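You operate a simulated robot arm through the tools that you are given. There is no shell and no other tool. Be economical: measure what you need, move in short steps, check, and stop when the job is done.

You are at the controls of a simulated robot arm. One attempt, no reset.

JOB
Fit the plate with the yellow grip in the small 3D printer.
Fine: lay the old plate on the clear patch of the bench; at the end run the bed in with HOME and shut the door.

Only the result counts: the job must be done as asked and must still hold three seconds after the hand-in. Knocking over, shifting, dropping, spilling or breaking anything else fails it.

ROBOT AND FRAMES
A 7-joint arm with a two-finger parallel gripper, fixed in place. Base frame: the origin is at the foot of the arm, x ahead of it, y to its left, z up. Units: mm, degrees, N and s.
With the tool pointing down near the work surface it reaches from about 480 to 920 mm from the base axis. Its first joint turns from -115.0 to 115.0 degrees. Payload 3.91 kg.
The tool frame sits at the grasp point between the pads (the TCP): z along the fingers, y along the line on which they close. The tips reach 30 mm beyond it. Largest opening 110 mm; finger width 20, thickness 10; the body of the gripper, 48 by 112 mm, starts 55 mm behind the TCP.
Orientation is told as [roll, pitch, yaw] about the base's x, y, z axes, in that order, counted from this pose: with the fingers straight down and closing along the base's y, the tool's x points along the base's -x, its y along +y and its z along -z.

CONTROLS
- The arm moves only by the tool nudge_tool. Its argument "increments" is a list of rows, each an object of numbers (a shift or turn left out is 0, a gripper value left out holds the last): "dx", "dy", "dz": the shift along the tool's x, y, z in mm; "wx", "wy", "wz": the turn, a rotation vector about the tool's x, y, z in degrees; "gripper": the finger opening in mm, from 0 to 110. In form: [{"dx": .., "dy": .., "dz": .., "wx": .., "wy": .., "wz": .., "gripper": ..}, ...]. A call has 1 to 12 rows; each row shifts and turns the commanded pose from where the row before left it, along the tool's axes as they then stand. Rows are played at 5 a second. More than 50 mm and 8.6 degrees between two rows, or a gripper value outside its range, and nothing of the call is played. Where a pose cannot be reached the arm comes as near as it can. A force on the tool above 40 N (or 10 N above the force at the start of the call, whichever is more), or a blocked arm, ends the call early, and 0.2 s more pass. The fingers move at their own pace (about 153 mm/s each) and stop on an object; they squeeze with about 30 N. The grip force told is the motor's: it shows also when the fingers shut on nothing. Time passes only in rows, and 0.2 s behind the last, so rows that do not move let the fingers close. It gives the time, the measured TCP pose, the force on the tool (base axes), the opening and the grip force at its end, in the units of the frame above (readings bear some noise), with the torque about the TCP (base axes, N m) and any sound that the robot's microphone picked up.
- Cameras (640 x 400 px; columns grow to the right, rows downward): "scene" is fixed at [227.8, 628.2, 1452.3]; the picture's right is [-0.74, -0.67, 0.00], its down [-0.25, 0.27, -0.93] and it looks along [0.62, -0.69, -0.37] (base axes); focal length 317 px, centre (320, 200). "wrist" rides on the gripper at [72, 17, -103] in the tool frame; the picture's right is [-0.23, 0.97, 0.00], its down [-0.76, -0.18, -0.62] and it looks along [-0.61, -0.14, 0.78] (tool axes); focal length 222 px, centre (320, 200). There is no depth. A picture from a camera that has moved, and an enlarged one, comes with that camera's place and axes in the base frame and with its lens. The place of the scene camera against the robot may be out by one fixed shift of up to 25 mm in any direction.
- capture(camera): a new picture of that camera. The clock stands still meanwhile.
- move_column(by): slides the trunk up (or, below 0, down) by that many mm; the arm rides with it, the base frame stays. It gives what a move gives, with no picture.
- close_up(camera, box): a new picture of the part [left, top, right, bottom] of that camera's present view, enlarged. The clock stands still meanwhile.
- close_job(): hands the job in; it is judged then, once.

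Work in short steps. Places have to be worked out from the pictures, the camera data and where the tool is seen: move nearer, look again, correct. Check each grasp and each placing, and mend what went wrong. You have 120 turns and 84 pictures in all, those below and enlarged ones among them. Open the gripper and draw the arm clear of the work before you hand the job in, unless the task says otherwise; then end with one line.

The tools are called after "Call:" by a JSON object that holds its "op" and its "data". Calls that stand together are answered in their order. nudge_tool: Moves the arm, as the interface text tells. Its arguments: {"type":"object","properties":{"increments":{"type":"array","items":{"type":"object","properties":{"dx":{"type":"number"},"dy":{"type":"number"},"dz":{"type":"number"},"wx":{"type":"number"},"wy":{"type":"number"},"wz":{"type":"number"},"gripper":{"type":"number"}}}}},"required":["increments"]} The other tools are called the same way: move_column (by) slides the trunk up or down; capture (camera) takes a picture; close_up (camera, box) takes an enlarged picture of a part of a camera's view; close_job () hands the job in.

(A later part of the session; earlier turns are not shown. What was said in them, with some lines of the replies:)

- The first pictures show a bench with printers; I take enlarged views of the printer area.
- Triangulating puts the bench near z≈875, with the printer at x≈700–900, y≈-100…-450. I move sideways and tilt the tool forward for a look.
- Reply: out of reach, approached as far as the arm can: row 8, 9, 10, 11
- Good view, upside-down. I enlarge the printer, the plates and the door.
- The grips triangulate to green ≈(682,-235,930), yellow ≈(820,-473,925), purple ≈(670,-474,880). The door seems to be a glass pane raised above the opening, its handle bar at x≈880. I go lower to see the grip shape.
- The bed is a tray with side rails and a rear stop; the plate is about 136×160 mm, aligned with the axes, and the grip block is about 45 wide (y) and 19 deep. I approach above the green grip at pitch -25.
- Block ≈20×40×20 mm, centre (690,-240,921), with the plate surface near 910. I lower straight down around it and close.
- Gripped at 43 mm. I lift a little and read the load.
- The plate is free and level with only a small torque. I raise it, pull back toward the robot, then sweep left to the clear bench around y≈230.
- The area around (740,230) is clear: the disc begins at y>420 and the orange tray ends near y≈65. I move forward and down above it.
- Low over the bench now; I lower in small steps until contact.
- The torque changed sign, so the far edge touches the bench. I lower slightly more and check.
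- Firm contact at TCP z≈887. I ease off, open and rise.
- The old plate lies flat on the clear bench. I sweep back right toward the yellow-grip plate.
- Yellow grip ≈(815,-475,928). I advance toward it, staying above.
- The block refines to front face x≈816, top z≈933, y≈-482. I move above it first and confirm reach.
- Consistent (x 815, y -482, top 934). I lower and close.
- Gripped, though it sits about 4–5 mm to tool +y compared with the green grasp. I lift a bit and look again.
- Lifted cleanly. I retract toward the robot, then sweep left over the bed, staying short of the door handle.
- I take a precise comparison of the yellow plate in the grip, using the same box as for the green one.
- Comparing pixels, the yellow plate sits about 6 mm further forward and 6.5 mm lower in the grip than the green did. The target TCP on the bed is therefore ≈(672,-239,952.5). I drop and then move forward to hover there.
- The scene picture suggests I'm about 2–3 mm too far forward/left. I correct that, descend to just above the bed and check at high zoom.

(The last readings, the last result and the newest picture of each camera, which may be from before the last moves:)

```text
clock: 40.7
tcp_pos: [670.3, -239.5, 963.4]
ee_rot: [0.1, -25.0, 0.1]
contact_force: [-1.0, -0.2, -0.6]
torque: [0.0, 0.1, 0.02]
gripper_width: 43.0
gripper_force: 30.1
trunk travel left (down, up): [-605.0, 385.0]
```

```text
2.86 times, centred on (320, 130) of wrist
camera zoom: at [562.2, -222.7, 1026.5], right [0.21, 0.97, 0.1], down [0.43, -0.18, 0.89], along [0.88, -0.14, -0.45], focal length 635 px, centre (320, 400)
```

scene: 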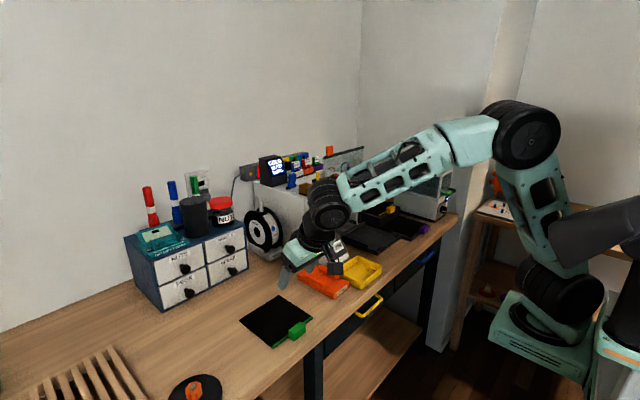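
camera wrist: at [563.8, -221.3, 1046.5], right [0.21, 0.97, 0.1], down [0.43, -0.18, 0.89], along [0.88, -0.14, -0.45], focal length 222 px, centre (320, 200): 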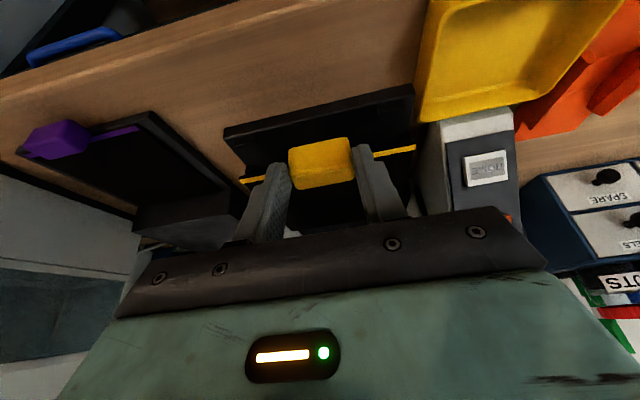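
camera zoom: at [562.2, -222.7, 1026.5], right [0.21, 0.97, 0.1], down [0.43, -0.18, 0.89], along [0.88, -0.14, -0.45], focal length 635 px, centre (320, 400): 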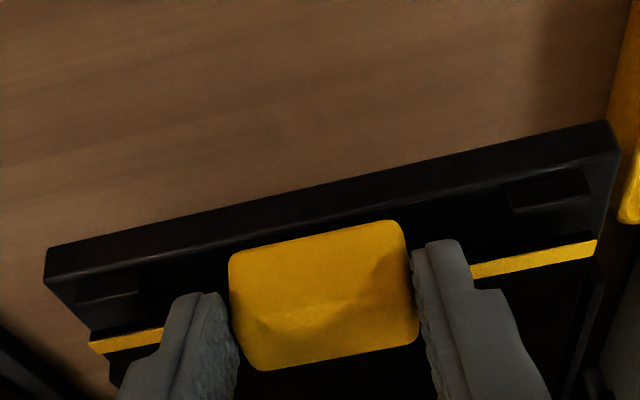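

Both views agree within about 1 mm on x and y. I lower gently while watching the force.

Call:
{"op": "nudge_tool", "data": {"increments": [{"dx": 0.7, "dz": 2.9, "dy": 0.5}, {"dx": 1.1, "dz": 2.3}, {"dx": 1.1, "dz": 2.3}, {}, {}]}}

Call:
{"op": "nudge_tool", "data": {"increments": [{"dx": 0.64, "dz": 1.36}, {}]}}

Call:
{"op": "nudge_tool", "data": {"increments": [{"dx": 0.64, "dz": 1.36}, {}]}}

Call:
{"op": "close_up", "data": {"camera": "scene", "box": [350, 200, 410, 260]}}

```text
clock: 41.9
tcp_pos: [672.6, -239.1, 955.7]
ee_rot: [0.0, -24.9, -0.1]
contact_force: [0.3, -0.1, -2.0]
torque: [0.0, 0.09, -0.02]
gripper_width: 43.2
gripper_force: 30.2
trunk travel left (down, up): [-605.0, 385.0]
```

```text
clock: 42.5
tcp_pos: [672.2, -239.7, 954.5]
ee_rot: [0.0, -24.9, 0.0]
contact_force: [-0.2, 0.5, -1.5]
torque: [-0.05, 0.1, -0.02]
gripper_width: 43.4
gripper_force: 30.4
trunk travel left (down, up): [-605.0, 385.0]
```

```text
clock: 43.1
tcp_pos: [671.8, -239.7, 952.4]
ee_rot: [0.0, -25.0, 0.0]
contact_force: [0.6, 0.1, -0.7]
torque: [-0.02, 0.03, -0.02]
gripper_width: 43.7
gripper_force: 29.9
trunk travel left (down, up): [-605.0, 385.0]
```

```text
6.67 times, centred on (380, 230) of scene
camera zoom: at [227.8, 628.2, 1452.3], right [-0.74, -0.67, 0.0], down [-0.25, 0.27, -0.93], along [0.62, -0.69, -0.37], focal length 2112 px, centre (-80, 0)
```

zoom: 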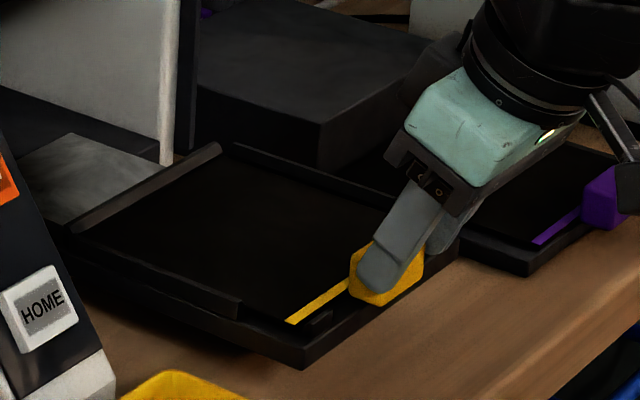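

The plate is now between the rails and below the rear stop. A further small lowering to seat it.

Call:
{"op": "nudge_tool", "data": {"increments": [{"dx": 0.5, "dz": 0.9}, {}]}}

Call:
{"op": "nudge_tool", "data": {"increments": [{"dx": 0.5, "dz": 0.9}, {}]}}

Call:
{"op": "close_up", "data": {"camera": "wrist", "box": [210, 60, 430, 200]}}

```text
clock: 43.7
tcp_pos: [672.0, -240.0, 951.6]
ee_rot: [0.0, -24.9, -0.1]
contact_force: [0.4, -0.7, 0.1]
torque: [-0.02, -0.13, -0.01]
gripper_width: 43.3
gripper_force: 30.1
trunk travel left (down, up): [-605.0, 385.0]
```

```text
clock: 44.3
tcp_pos: [671.8, -239.1, 952.5]
ee_rot: [0.0, -25.0, -0.1]
contact_force: [-0.7, 1.2, 7.8]
torque: [0.06, -0.14, 0.01]
gripper_width: 43.4
gripper_force: 29.5
trunk travel left (down, up): [-605.0, 385.0]
```

```text
2.86 times, centred on (320, 130) of wrist
camera zoom: at [563.0, -222.4, 1014.2], right [0.21, 0.97, 0.1], down [0.43, -0.18, 0.89], along [0.88, -0.14, -0.45], focal length 635 px, centre (320, 400)
```

zoom: 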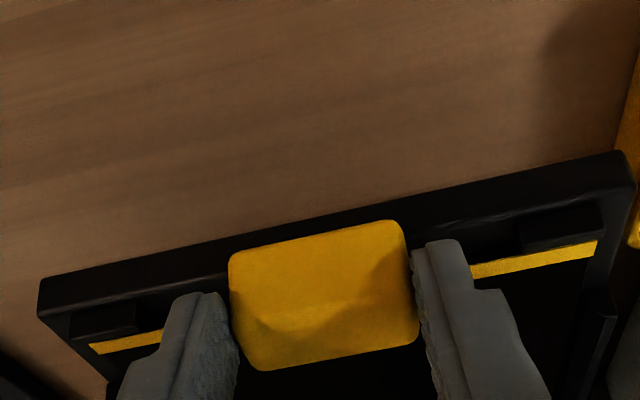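

Seated behind the front lips, with 8 N of contact. I release and rise.

Call:
{"op": "nudge_tool", "data": {"increments": [{"gripper": 75}, {}, {}, {"dx": -4.2, "dz": -9}, {"dx": -8.5, "dz": -18.1}, {"dx": -10.6, "dz": -22.7}, {}]}}

Call:
{"op": "close_up", "data": {"camera": "wrist", "box": [210, 60, 430, 200]}}

Call:
{"op": "close_up", "data": {"camera": "scene", "box": [340, 195, 420, 255]}}

```text
clock: 45.9
tcp_pos: [672.2, -240.4, 1004.8]
ee_rot: [0.1, -24.9, 0.0]
contact_force: [-0.3, 0.0, -0.5]
torque: [0.02, 0.03, -0.01]
gripper_width: 75.2
gripper_force: 0.0
trunk travel left (down, up): [-605.0, 385.0]
```

```text
2.86 times, centred on (320, 130) of wrist
camera zoom: at [563.0, -222.3, 1068.3], right [0.21, 0.97, 0.1], down [0.43, -0.18, 0.89], along [0.88, -0.14, -0.45], focal length 635 px, centre (320, 400)
```

zoom: 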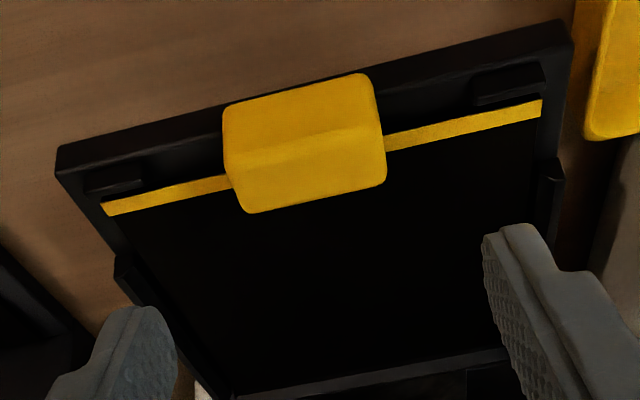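

```text
6.67 times, centred on (380, 225) of scene
camera zoom: at [227.8, 628.2, 1452.3], right [-0.74, -0.67, 0.0], down [-0.25, 0.27, -0.93], along [0.62, -0.69, -0.37], focal length 2112 px, centre (-80, 33)
```

zoom: 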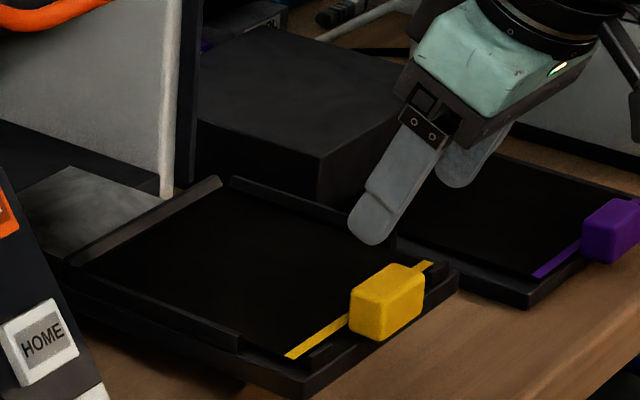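

The new plate sits exactly where the old one did. HOME triangulates to ≈(786,-80,933) on a panel inclined so that a 55° forward tilt presses it squarely. I move in front of it with the fingers closed.

Call:
{"op": "nudge_tool", "data": {"increments": [{"dx": 9, "dz": -4, "gripper": 0}, {"dy": 40}, {"dy": 40}, {"dy": 40}, {"dy": 40}, {"wy": -7.6}, {"wy": -7.6}, {"wy": -7.6}, {"wy": -7.6}, {}]}}

Call:
{"op": "capture", "data": {"camera": "wrist"}}

Call:
{"op": "close_up", "data": {"camera": "scene", "box": [290, 190, 410, 290]}}

```text
clock: 48.1
tcp_pos: [661.5, -78.8, 992.3]
ee_rot: [0.8, -50.7, -0.7]
contact_force: [-1.0, -0.3, -0.4]
torque: [0.0, 0.0, 0.02]
gripper_width: 0.0
gripper_force: 29.8
out of reach, approached as far as the arm can: row 7, 8
trunk travel left (down, up): [-605.0, 385.0]
```

```text
37 pictures are left
camera wrist: at [536.6, -62.5, 1002.0], right [0.15, 0.97, 0.18], down [0.0, -0.19, 0.98], along [0.99, -0.14, -0.03], focal length 222 px, centre (320, 200)
```

wrist: 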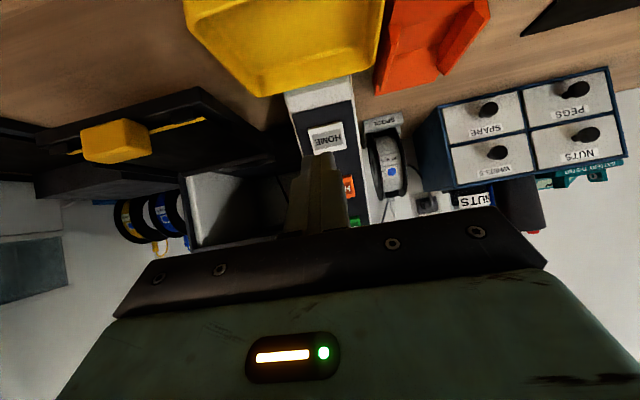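

```text
4.00 times, centred on (350, 240) of scene
camera zoom: at [227.8, 628.2, 1452.3], right [-0.74, -0.67, 0.0], down [-0.25, 0.27, -0.93], along [0.62, -0.69, -0.37], focal length 1267 px, centre (200, 40)
```

zoom: 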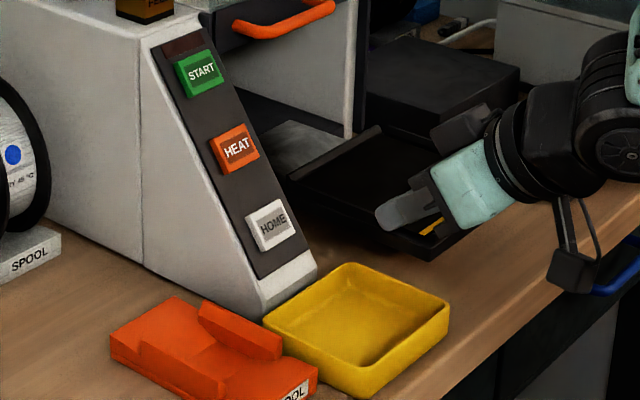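

The tilt was limited to about 51° here. I advance toward the standoff point along the press direction and re-read the pose.

Call:
{"op": "nudge_tool", "data": {"increments": [{"dx": -1.7, "dz": 19}, {"dx": -1.7, "dz": 19}, {"dx": -1.7, "dz": 14}, {}, {}]}}

Call:
{"op": "capture", "data": {"camera": "wrist"}}

Call:
{"op": "close_up", "data": {"camera": "scene", "box": [290, 190, 410, 290]}}

```text
clock: 49.3
tcp_pos: [705.7, -80.0, 963.0]
ee_rot: [0.8, -50.6, -0.7]
contact_force: [-1.0, -0.6, 0.0]
torque: [0.01, 0.03, 0.01]
gripper_width: 0.0
gripper_force: 29.7
trunk travel left (down, up): [-605.0, 385.0]
```

```text
35 pictures are left
camera wrist: at [580.0, -62.4, 973.0], right [0.15, 0.97, 0.18], down [0.0, -0.19, 0.98], along [0.99, -0.14, -0.03], focal length 222 px, centre (320, 200)
```

wrist: 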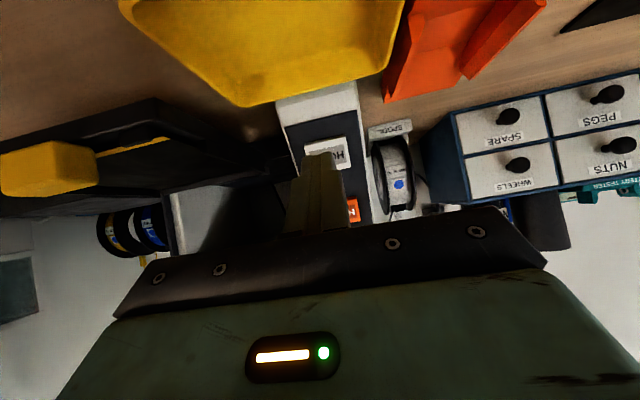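

```text
4.00 times, centred on (350, 240) of scene
camera zoom: at [227.8, 628.2, 1452.3], right [-0.74, -0.67, 0.0], down [-0.25, 0.27, -0.93], along [0.62, -0.69, -0.37], focal length 1267 px, centre (200, 40)
```

zoom: 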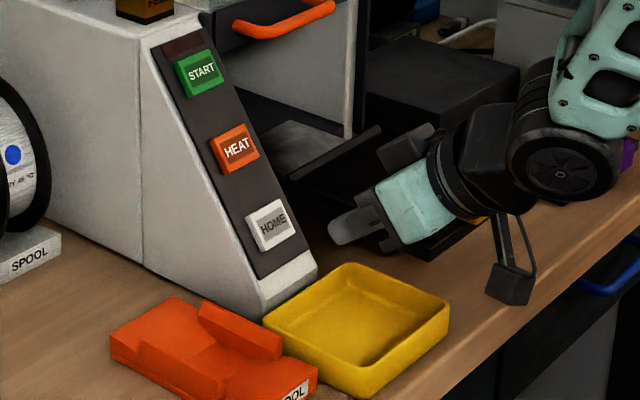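

Pose is now (705.7,-80,963) at 50.6° tilt. I bring the tip to about 15 mm in front of HOME.

Call:
{"op": "nudge_tool", "data": {"increments": [{"dx": -7.2, "dz": 11.8, "dy": 0.5}, {"dx": -7.2, "dz": 11.8, "dy": 0.5}, {"dx": -7.2, "dz": 11.8, "dy": 0.5}, {}, {}]}}

Call:
{"op": "close_up", "data": {"camera": "wrist", "box": [240, 80, 400, 240]}}

Call:
{"op": "close_up", "data": {"camera": "scene", "box": [310, 210, 370, 270]}}

```text
clock: 50.5
tcp_pos: [747.1, -77.0, 957.2]
ee_rot: [0.8, -50.7, -0.6]
contact_force: [-0.1, -0.5, -0.5]
torque: [0.01, 0.01, 0.03]
gripper_width: 0.0
gripper_force: 29.7
trunk travel left (down, up): [-605.0, 385.0]
```

```text
2.50 times, centred on (320, 160) of wrist
camera zoom: at [621.5, -60.8, 967.1], right [0.15, 0.97, 0.18], down [0.0, -0.19, 0.98], along [0.99, -0.14, -0.03], focal length 555 px, centre (320, 300)
```

zoom: 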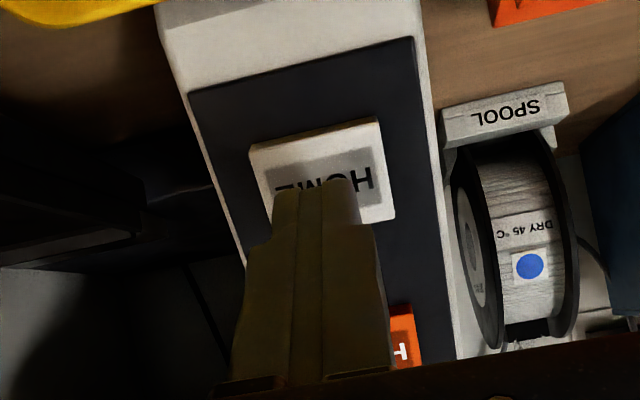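

```text
6.67 times, centred on (340, 240) of scene
camera zoom: at [227.8, 628.2, 1452.3], right [-0.74, -0.67, 0.0], down [-0.25, 0.27, -0.93], along [0.62, -0.69, -0.37], focal length 2112 px, centre (187, -67)
```

zoom: 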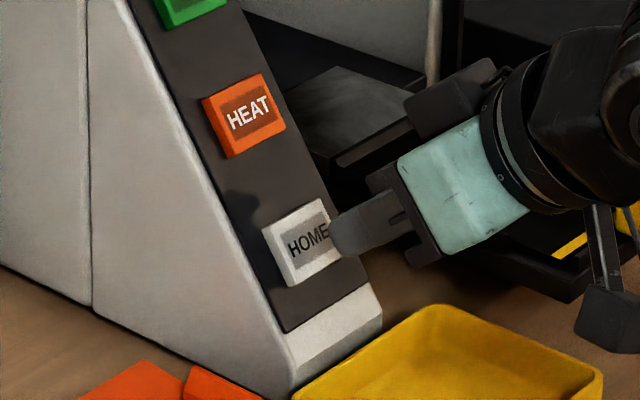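

The tip is lined up on HOME. I press along the tool axis in small steps.

Call:
{"op": "nudge_tool", "data": {"increments": [{"dz": 3}, {"dz": 3}, {"dz": 3}, {"dz": 3}, {}]}}

```text
clock: 51.7
tcp_pos: [757.1, -77.7, 950.7]
ee_rot: [0.9, -50.5, -0.8]
contact_force: [0.0, 0.3, 0.2]
torque: [0.02, 0.03, 0.0]
gripper_width: 0.0
gripper_force: 29.7
trunk travel left (down, up): [-605.0, 385.0]
```

Call:
{"op": "nudge_tool", "data": {"increments": [{"dz": 2}, {"dz": 2}, {"dz": 2}, {}]}}

Call:
{"op": "close_up", "data": {"camera": "scene", "box": [310, 210, 370, 270]}}

```text
clock: 52.7
tcp_pos: [761.0, -77.4, 946.7]
ee_rot: [0.8, -50.6, -0.7]
contact_force: [-0.6, 0.4, 0.9]
torque: [-0.02, -0.01, 0.01]
gripper_width: 0.4
gripper_force: 29.6
trunk travel left (down, up): [-605.0, 385.0]
```

```text
6.67 times, centred on (340, 240) of scene
camera zoom: at [227.8, 628.2, 1452.3], right [-0.74, -0.67, 0.0], down [-0.25, 0.27, -0.93], along [0.62, -0.69, -0.37], focal length 2112 px, centre (187, -67)
```

zoom: 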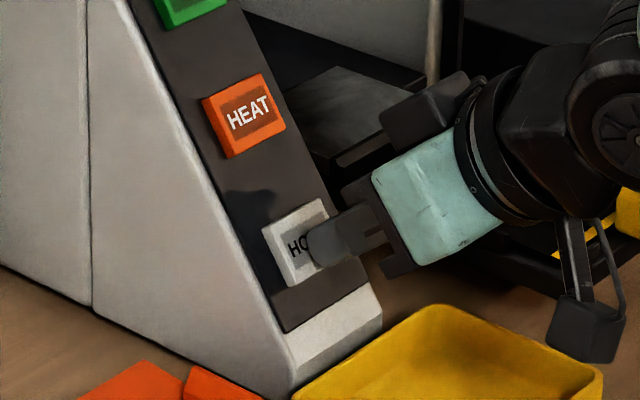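

Call:
{"op": "nudge_tool", "data": {"increments": [{"dz": 2}, {"dz": 2}, {"dz": 2}, {}]}}

Call:
{"op": "nudge_tool", "data": {"increments": [{"dz": 2}, {"dz": 2}, {}]}}

```text
clock: 53.7
tcp_pos: [765.2, -77.5, 942.1]
ee_rot: [0.8, -50.7, -0.7]
contact_force: [1.0, 0.6, 0.7]
torque: [0.0, -0.01, 0.01]
gripper_width: 0.0
gripper_force: 30.3
trunk travel left (down, up): [-605.0, 385.0]
```

```text
clock: 54.5
tcp_pos: [768.0, -78.4, 940.7]
ee_rot: [0.8, -50.6, -0.8]
contact_force: [-3.8, -0.7, 3.7]
torque: [0.0, -0.09, -0.04]
gripper_width: 0.2
gripper_force: 30.3
trunk travel left (down, up): [-605.0, 385.0]
heard: click
```

Contact and a click. I back off and look at the bed.

Call:
{"op": "nudge_tool", "data": {"increments": [{"dz": -10}, {"dz": -30}, {"dz": -30}, {"dz": -30}, {}, {}, {}]}}

Call:
{"op": "close_up", "data": {"camera": "scene", "box": [240, 140, 440, 270]}}

```text
clock: 56.1
tcp_pos: [690.4, -78.5, 1004.0]
ee_rot: [0.8, -50.5, -0.7]
contact_force: [0.4, 0.2, -0.1]
torque: [0.01, -0.06, 0.02]
gripper_width: 0.0
gripper_force: 29.8
trunk travel left (down, up): [-605.0, 385.0]
```

```text
3.08 times, centred on (340, 205) of scene
camera zoom: at [227.8, 628.2, 1452.3], right [-0.74, -0.67, 0.0], down [-0.25, 0.27, -0.93], along [0.62, -0.69, -0.37], focal length 974 px, centre (258, 185)
```

zoom: 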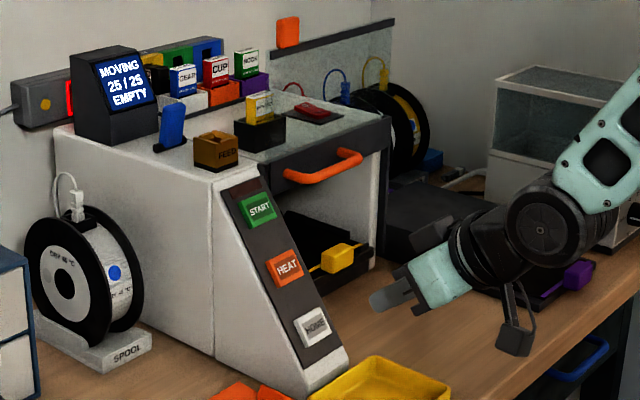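

HOME registered; the display says MOVING. The door handle bar triangulates to ≈(865,-196,1062), spanning y -248…-144. I go up in front of it with closed fingers and tilt nearly horizontal, so I can hook over it and push down.

Call:
{"op": "nudge_tool", "data": {"increments": [{"dx": -26.4, "dz": -1, "dy": -12}, {"dx": -26.4, "dz": -1, "dy": -26}, {"dx": -26.4, "dz": -1, "dy": -26}, {"dx": -26.4, "dz": -1, "dy": -26}, {"dx": -26.4, "dz": -1, "dy": -26}, {"wy": -7.4}, {"wy": -7.4}, {"wy": -7.4}, {"wy": -7.4}, {}]}}

Call:
{"op": "capture", "data": {"camera": "wrist"}}

Call:
{"op": "close_up", "data": {"camera": "scene", "box": [260, 140, 420, 260]}}

```text
clock: 58.3
tcp_pos: [770.7, -196.4, 1107.6]
ee_rot: [2.9, -80.2, -3.1]
contact_force: [0.2, -0.4, 0.4]
torque: [0.0, 0.0, 0.01]
gripper_width: 0.0
gripper_force: 30.0
trunk travel left (down, up): [-605.0, 385.0]
```

```text
29 pictures are left
camera wrist: at [656.8, -178.1, 1053.1], right [0.04, 0.97, 0.23], down [-0.49, -0.18, 0.85], along [0.87, -0.15, 0.46], focal length 222 px, centre (320, 200)
```

wrist: 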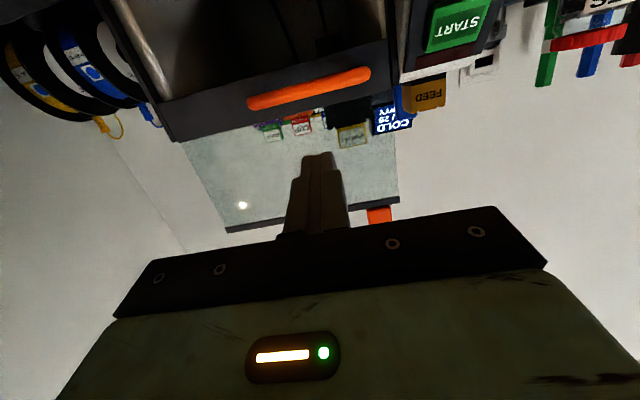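

```text
3.33 times, centred on (340, 200) of scene
camera zoom: at [227.8, 628.2, 1452.3], right [-0.74, -0.67, 0.0], down [-0.25, 0.27, -0.93], along [0.62, -0.69, -0.37], focal length 1056 px, centre (253, 200)
```

zoom: 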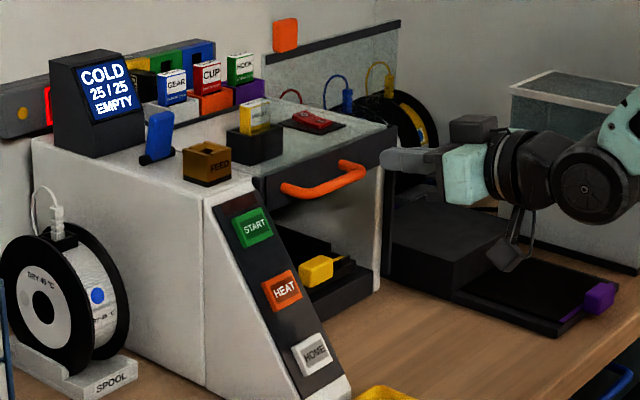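

The bed is home (display back to COLD, grip inside). Handle bar refined to ≈(868,-198,1058). I advance over the bar, tip to x≈876.

Call:
{"op": "nudge_tool", "data": {"increments": [{"dx": -4.3, "dz": 24.6}, {"dx": -4.3, "dz": 24.6}, {"dx": -4.3, "dz": 24.6}, {}, {}]}}

Call:
{"op": "capture", "data": {"camera": "wrist"}}

Call:
{"op": "close_up", "data": {"camera": "scene", "box": [310, 150, 400, 210]}}

```text
clock: 59.5
tcp_pos: [847.2, -195.0, 1106.3]
ee_rot: [3.2, -80.1, -3.1]
contact_force: [0.6, 0.0, 0.2]
torque: [0.0, -0.03, -0.04]
gripper_width: 0.0
gripper_force: 29.6
trunk travel left (down, up): [-605.0, 385.0]
```

```text
27 pictures are left
camera wrist: at [732.2, -177.9, 1053.8], right [0.04, 0.97, 0.23], down [-0.48, -0.18, 0.85], along [0.87, -0.15, 0.46], focal length 222 px, centre (320, 200)
```

wrist: 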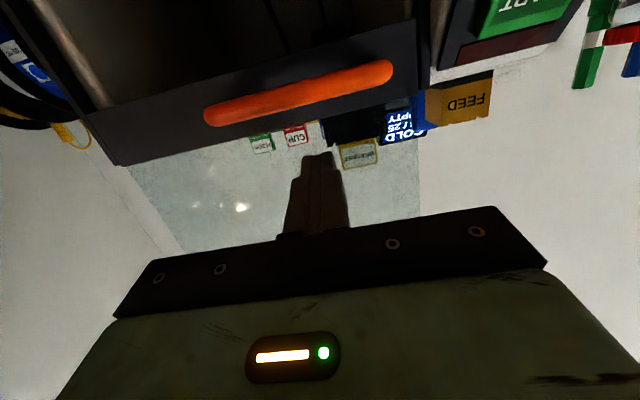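

```text
6.67 times, centred on (355, 180) of scene
camera zoom: at [227.8, 628.2, 1452.3], right [-0.74, -0.67, 0.0], down [-0.25, 0.27, -0.93], along [0.62, -0.69, -0.37], focal length 2112 px, centre (87, 333)
```

zoom: 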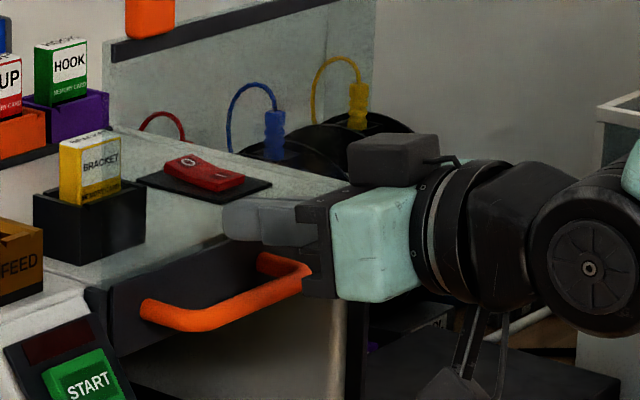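

The tip is over the bar. I lower onto it in small steps.

Call:
{"op": "nudge_tool", "data": {"increments": [{"dx": 5.9, "dz": 1.03}, {"dx": 5.9, "dz": 1.03}, {"dx": 3.9, "dz": 0.7}, {"dx": 3.9, "dz": 0.7}, {}]}}

Call:
{"op": "nudge_tool", "data": {"increments": [{"dx": 2.95, "dz": 0.5}, {"dx": 2.95, "dz": 0.5}, {"dx": 2.95, "dz": 0.5}, {"dx": 2.95, "dz": 0.5}, {}]}}

Call:
{"op": "close_up", "data": {"camera": "scene", "box": [310, 150, 400, 210]}}

```text
clock: 60.7
tcp_pos: [845.3, -195.2, 1087.4]
ee_rot: [3.1, -80.2, -3.2]
contact_force: [0.9, 0.1, 0.0]
torque: [0.0, 0.0, 0.06]
gripper_width: 0.1
gripper_force: 30.6
trunk travel left (down, up): [-605.0, 385.0]
```

```text
clock: 61.9
tcp_pos: [844.7, -196.7, 1076.4]
ee_rot: [3.0, -80.1, -3.1]
contact_force: [-0.1, -0.4, 1.8]
torque: [-0.01, -0.07, 0.05]
gripper_width: 0.0
gripper_force: 29.8
trunk travel left (down, up): [-605.0, 385.0]
```

```text
6.67 times, centred on (355, 180) of scene
camera zoom: at [227.8, 628.2, 1452.3], right [-0.74, -0.67, 0.0], down [-0.25, 0.27, -0.93], along [0.62, -0.69, -0.37], focal length 2112 px, centre (87, 333)
```

zoom: 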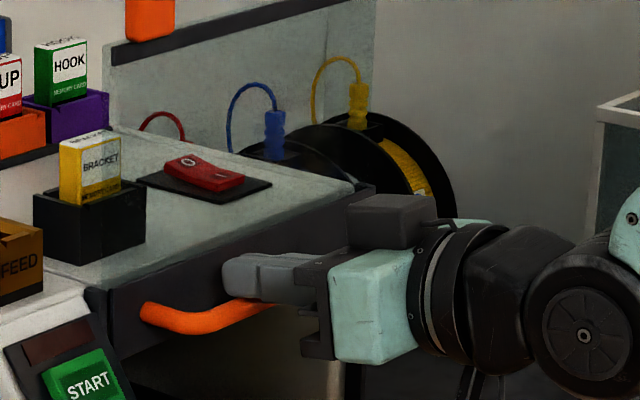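

About at contact. I push down and watch the force and the handle.

Call:
{"op": "nudge_tool", "data": {"increments": [{"dx": 2.95, "dz": 0.5}, {"dx": 2.95, "dz": 0.5}, {"dx": 2.95, "dz": 0.5}, {"dx": 2.95, "dz": 0.5}, {}]}}

Call:
{"op": "close_up", "data": {"camera": "scene", "box": [300, 140, 400, 220]}}

```text
clock: 63.1
tcp_pos: [845.4, -194.5, 1062.3]
ee_rot: [3.1, -80.1, -3.1]
contact_force: [-0.9, 0.5, 0.3]
torque: [0.01, 0.01, -0.01]
gripper_width: 0.0
gripper_force: 30.5
trunk travel left (down, up): [-605.0, 385.0]
```

```text
5.00 times, centred on (350, 180) of scene
camera zoom: at [227.8, 628.2, 1452.3], right [-0.74, -0.67, 0.0], down [-0.25, 0.27, -0.93], along [0.62, -0.69, -0.37], focal length 1584 px, centre (170, 300)
```

zoom: 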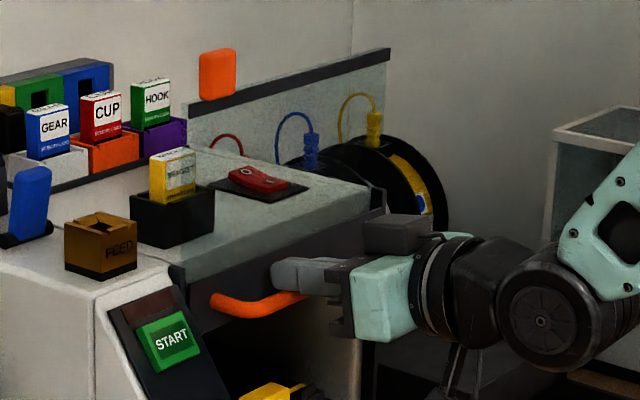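

The pane's top edge dropped by about 10 mm, so the door slides with little force. I continue downward.

Call:
{"op": "nudge_tool", "data": {"increments": [{"dx": 5.9, "dz": 1.03}, {"dx": 5.9, "dz": 1.03}, {"dx": 5.9, "dz": 1.03}, {"dx": 5.9, "dz": 1.03}, {"dx": 5.9, "dz": 1.03}, {"dx": 5.9, "dz": 1.03}, {"dx": 5.9, "dz": 1.03}, {"dx": 5.9, "dz": 1.03}, {}]}}

Call:
{"op": "close_up", "data": {"camera": "scene", "box": [280, 140, 420, 240]}}

```text
clock: 65.1
tcp_pos: [845.1, -196.0, 1015.8]
ee_rot: [3.0, -80.1, -3.1]
contact_force: [-0.5, 0.4, 0.0]
torque: [0.0, 0.0, 0.01]
gripper_width: 0.3
gripper_force: 29.9
trunk travel left (down, up): [-605.0, 385.0]
```

```text
4.00 times, centred on (350, 190) of scene
camera zoom: at [227.8, 628.2, 1452.3], right [-0.74, -0.67, 0.0], down [-0.25, 0.27, -0.93], along [0.62, -0.69, -0.37], focal length 1267 px, centre (200, 240)
```

zoom: 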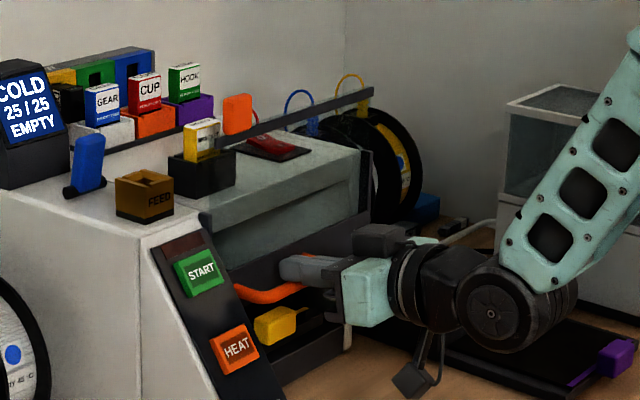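

The door follows the finger smoothly. About 65 mm remain; I continue at the same pace.

Call:
{"op": "nudge_tool", "data": {"increments": [{"dx": 5.9, "dz": 1.03}, {"dx": 5.9, "dz": 1.03}, {"dx": 5.9, "dz": 1.03}, {"dx": 5.9, "dz": 1.03}, {"dx": 5.9, "dz": 1.03}, {"dx": 5.9, "dz": 1.03}, {"dx": 5.9, "dz": 1.03}, {}]}}

Call:
{"op": "close_up", "data": {"camera": "scene", "box": [280, 140, 420, 240]}}

```text
clock: 66.9
tcp_pos: [845.4, -194.5, 973.2]
ee_rot: [3.0, -80.2, -3.2]
contact_force: [0.0, 0.0, -0.3]
torque: [-0.01, 0.03, 0.01]
gripper_width: 0.0
gripper_force: 29.8
trunk travel left (down, up): [-605.0, 385.0]
```

```text
4.00 times, centred on (350, 190) of scene
camera zoom: at [227.8, 628.2, 1452.3], right [-0.74, -0.67, 0.0], down [-0.25, 0.27, -0.93], along [0.62, -0.69, -0.37], focal length 1267 px, centre (200, 240)
```

zoom: 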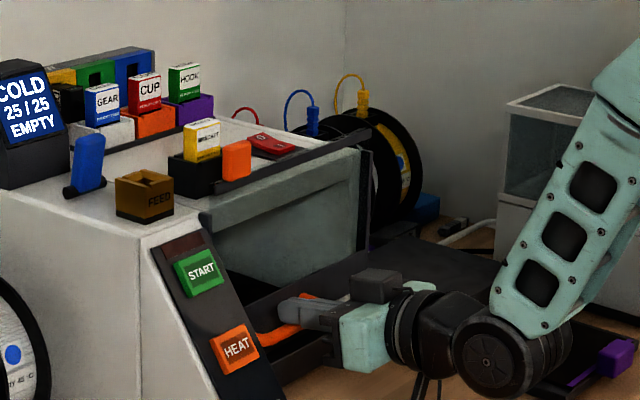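

Nearly shut. I finish with smaller steps until the force rises.

Call:
{"op": "nudge_tool", "data": {"increments": [{"dx": 2.95, "dz": 0.5}, {"dx": 2.95, "dz": 0.5}, {"dx": 2.95, "dz": 0.5}, {"dx": 2.95, "dz": 0.5}, {"dx": 2.95, "dz": 0.5}, {}]}}

Call:
{"op": "nudge_tool", "data": {"increments": [{"dx": 1.97, "dz": 0.34}, {"dx": 1.97, "dz": 0.34}, {"dx": 1.97, "dz": 0.34}, {}]}}

Call:
{"op": "close_up", "data": {"camera": "scene", "box": [280, 140, 420, 240]}}

```text
clock: 68.3
tcp_pos: [845.1, -194.0, 958.7]
ee_rot: [3.2, -80.1, -3.2]
contact_force: [-0.7, 0.2, 0.3]
torque: [-0.04, 0.01, -0.03]
gripper_width: 0.0
gripper_force: 30.3
trunk travel left (down, up): [-605.0, 385.0]
```

```text
clock: 69.3
tcp_pos: [844.9, -194.1, 952.2]
ee_rot: [3.0, -80.1, -3.3]
contact_force: [0.4, 0.1, -0.2]
torque: [-0.01, 0.0, -0.01]
gripper_width: 0.0
gripper_force: 29.9
trunk travel left (down, up): [-605.0, 385.0]
```

```text
4.00 times, centred on (350, 190) of scene
camera zoom: at [227.8, 628.2, 1452.3], right [-0.74, -0.67, 0.0], down [-0.25, 0.27, -0.93], along [0.62, -0.69, -0.37], focal length 1267 px, centre (200, 240)
```

zoom: 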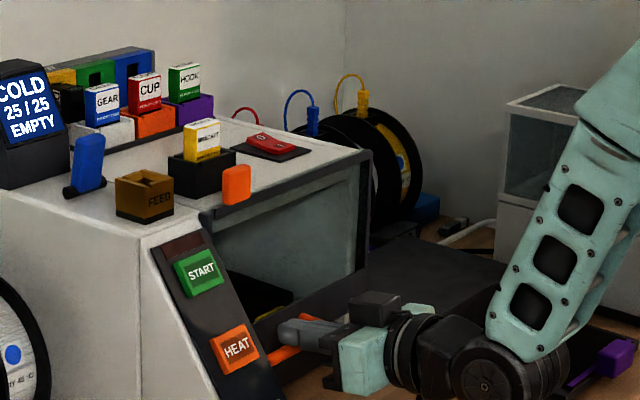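

Call:
{"op": "nudge_tool", "data": {"increments": [{"dx": 1.97, "dz": 0.34}, {"dx": 1.97, "dz": 0.34}, {"dx": 1.97, "dz": 0.34}, {}]}}

Call:
{"op": "nudge_tool", "data": {"increments": [{"dx": 1.97, "dz": 0.34}, {"dx": 1.97, "dz": 0.34}, {"dx": 1.97, "dz": 0.34}, {}]}}

Call:
{"op": "capture", "data": {"camera": "wrist"}}

Call:
{"op": "close_up", "data": {"camera": "scene", "box": [280, 140, 420, 240]}}

```text
clock: 70.3
tcp_pos: [844.2, -194.3, 945.8]
ee_rot: [3.1, -80.3, -3.2]
contact_force: [-0.1, 0.2, 1.2]
torque: [-0.01, 0.01, 0.02]
gripper_width: 0.0
gripper_force: 30.3
trunk travel left (down, up): [-605.0, 385.0]
```

```text
clock: 71.3
tcp_pos: [844.1, -195.4, 938.8]
ee_rot: [3.2, -80.2, -3.1]
contact_force: [-0.2, 0.1, -0.2]
torque: [0.01, 0.0, -0.04]
gripper_width: 0.1
gripper_force: 30.1
trunk travel left (down, up): [-605.0, 385.0]
```

```text
20 pictures are left
camera wrist: at [730.7, -176.5, 886.0], right [0.04, 0.97, 0.23], down [-0.48, -0.18, 0.86], along [0.87, -0.15, 0.46], focal length 222 px, centre (320, 200)
```

wrist: 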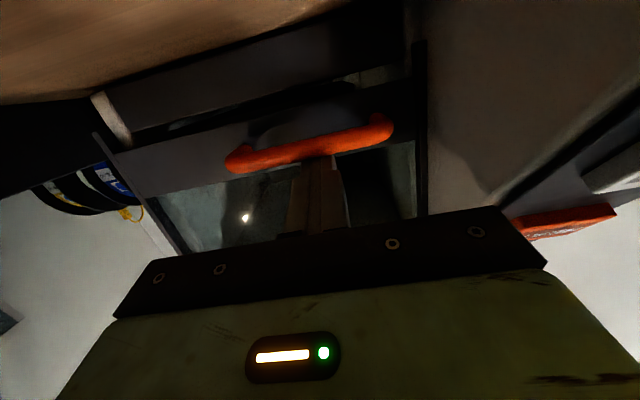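

```text
4.00 times, centred on (350, 190) of scene
camera zoom: at [227.8, 628.2, 1452.3], right [-0.74, -0.67, 0.0], down [-0.25, 0.27, -0.93], along [0.62, -0.69, -0.37], focal length 1267 px, centre (200, 240)
```

zoom: 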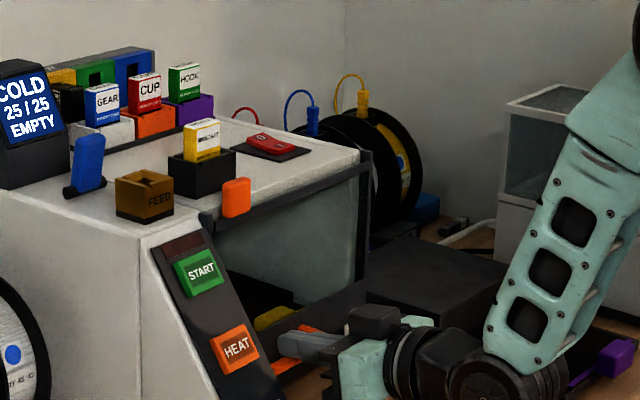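

The door keeps following, with a gap still left at the bottom. To keep the wrist camera clear of the bench I ease the tilt to about 65°, which also lowers the finger, and then continue.

Call:
{"op": "nudge_tool", "data": {"increments": [{"wy": 4}, {"wy": 4}, {"wy": 4}, {"wy": 3}, {}]}}

Call:
{"op": "capture", "data": {"camera": "wrist"}}

```text
clock: 72.5
tcp_pos: [844.6, -193.3, 940.1]
ee_rot: [1.2, -65.1, -1.2]
contact_force: [0.1, 0.5, 0.3]
torque: [0.0, -0.01, 0.0]
gripper_width: 0.2
gripper_force: 29.3
trunk travel left (down, up): [-605.0, 385.0]
```

```text
18 pictures are left
camera wrist: at [720.8, -176.4, 917.7], right [0.1, 0.97, 0.22], down [-0.25, -0.19, 0.95], along [0.96, -0.14, 0.22], focal length 222 px, centre (320, 200)
```

wrist: 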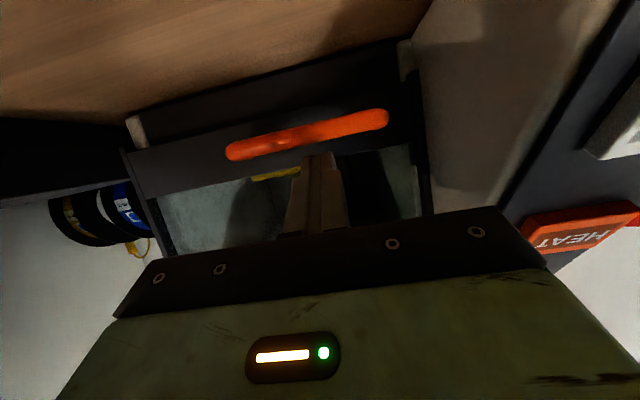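

Call:
{"op": "nudge_tool", "data": {"increments": [{"dx": 1.81, "dz": 0.85}, {"dx": 1.81, "dz": 0.85}, {"dx": 1.81, "dz": 0.85}, {}]}}

Call:
{"op": "nudge_tool", "data": {"increments": [{"dx": 1.81, "dz": 0.85}, {"dx": 1.81, "dz": 0.85}, {}]}}

Call:
{"op": "nudge_tool", "data": {"increments": [{"dx": 1.81, "dz": 0.85}, {"dx": 1.81, "dz": 0.85}, {}]}}

```text
clock: 73.5
tcp_pos: [844.6, -192.3, 934.0]
ee_rot: [1.4, -65.2, -1.2]
contact_force: [0.3, 0.7, 0.1]
torque: [0.04, 0.03, -0.02]
gripper_width: 0.0
gripper_force: 30.3
trunk travel left (down, up): [-605.0, 385.0]
```

```text
clock: 74.3
tcp_pos: [845.5, -193.7, 933.1]
ee_rot: [1.3, -65.6, -1.2]
contact_force: [3.9, -0.5, 16.7]
torque: [0.05, -0.39, 0.11]
gripper_width: 0.0
gripper_force: 30.0
trunk travel left (down, up): [-605.0, 385.0]
```

```text
clock: 75.1
tcp_pos: [845.5, -194.6, 932.6]
ee_rot: [1.0, -66.1, -1.0]
contact_force: [3.5, 0.4, 38.3]
torque: [-0.08, -0.81, -0.02]
gripper_width: 0.1
gripper_force: 29.7
trunk travel left (down, up): [-605.0, 385.0]
```

A hard stop at 38 N: the door is at its bottom. I lift off the bar, retract and check.

Call:
{"op": "nudge_tool", "data": {"increments": [{"dx": -4.5, "dz": -2.1}, {"dx": -9, "dz": -4.2}, {"dx": -9, "dz": -4.2}, {"dx": 12.7, "dz": -27.2}, {"dx": 12.7, "dz": -27.2}, {"dx": 12.7, "dz": -27.2}, {"dx": -18, "dz": -40}, {"dx": -40, "dz": -25}, {"dx": -40, "dz": -25}, {}]}}

Call:
{"op": "capture", "data": {"camera": "wrist"}}

Call:
{"op": "close_up", "data": {"camera": "scene", "box": [250, 150, 410, 260]}}

```text
clock: 77.3
tcp_pos: [714.0, -196.8, 1077.8]
ee_rot: [1.3, -65.1, -1.2]
contact_force: [0.0, 0.5, 0.0]
torque: [0.0, 0.02, 0.02]
gripper_width: 0.0
gripper_force: 30.2
trunk travel left (down, up): [-605.0, 385.0]
```

```text
17 pictures are left
camera wrist: at [589.5, -179.1, 1055.1], right [0.1, 0.97, 0.22], down [-0.25, -0.19, 0.95], along [0.96, -0.15, 0.22], focal length 222 px, centre (320, 200)
```

wrist: 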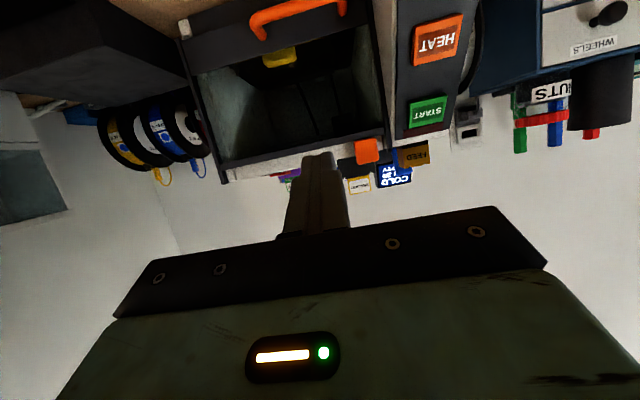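

```text
3.64 times, centred on (330, 205) of scene
camera zoom: at [227.8, 628.2, 1452.3], right [-0.74, -0.67, 0.0], down [-0.25, 0.27, -0.93], along [0.62, -0.69, -0.37], focal length 1152 px, centre (284, 182)
```

zoom: 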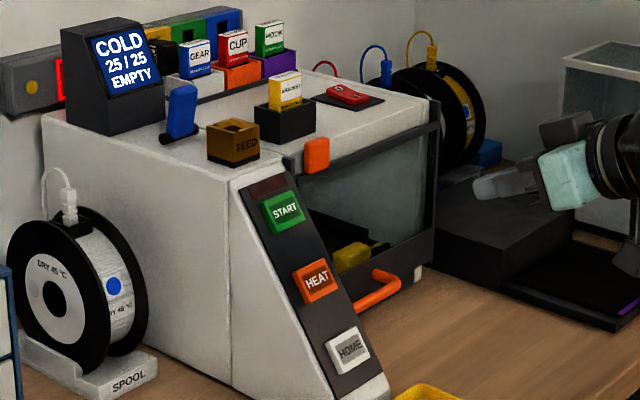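

The door is shut with the yellow-grip plate inside. I open the gripper, back away further and take a last overview.

Call:
{"op": "nudge_tool", "data": {"increments": [{"dx": -20, "dz": -35, "gripper": 80}, {"dx": -20, "dz": -35}, {"dx": -20, "dz": -35}, {"wy": 8}, {"wy": 8}, {}]}}

Call:
{"op": "capture", "data": {"camera": "scene"}}

Call:
{"op": "close_up", "data": {"camera": "scene", "box": [290, 190, 370, 250]}}

```text
clock: 78.7
tcp_pos: [644.8, -190.5, 1176.8]
ee_rot: [2.3, -56.0, -0.5]
contact_force: [-0.3, -0.1, -1.2]
torque: [-0.03, -0.01, -0.02]
gripper_width: 79.9
gripper_force: 0.1
out of reach, approached as far as the arm can: row 4, 5
trunk travel left (down, up): [-605.0, 385.0]
```

```text
15 pictures are left
```

scene: 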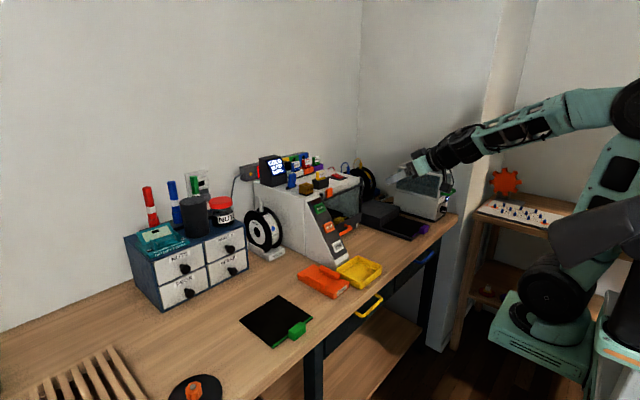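

```text
6.67 times, centred on (330, 220) of scene
camera zoom: at [227.8, 628.2, 1452.3], right [-0.74, -0.67, 0.0], down [-0.25, 0.27, -0.93], along [0.62, -0.69, -0.37], focal length 2112 px, centre (253, 67)
```

zoom: 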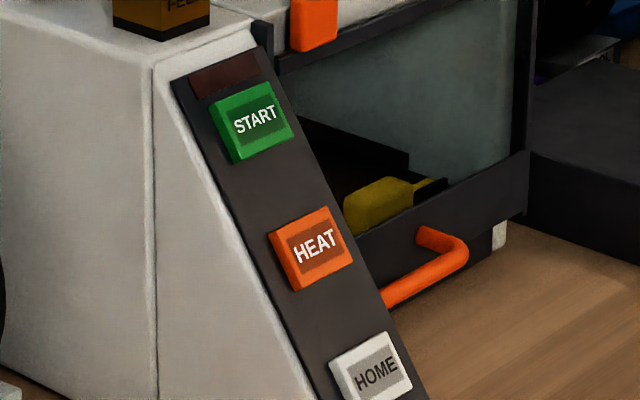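

The final views show everything in place, and the arm is clear with the gripper open, so I hand in the job.

Call:
{"op": "close_job", "data": {}}

```text
The job is handed in.
```

The plate with the yellow grip is fitted in the printer, the bed is run in with HOME, the door is shut, and the old green-grip plate lies on the clear patch of the bench.
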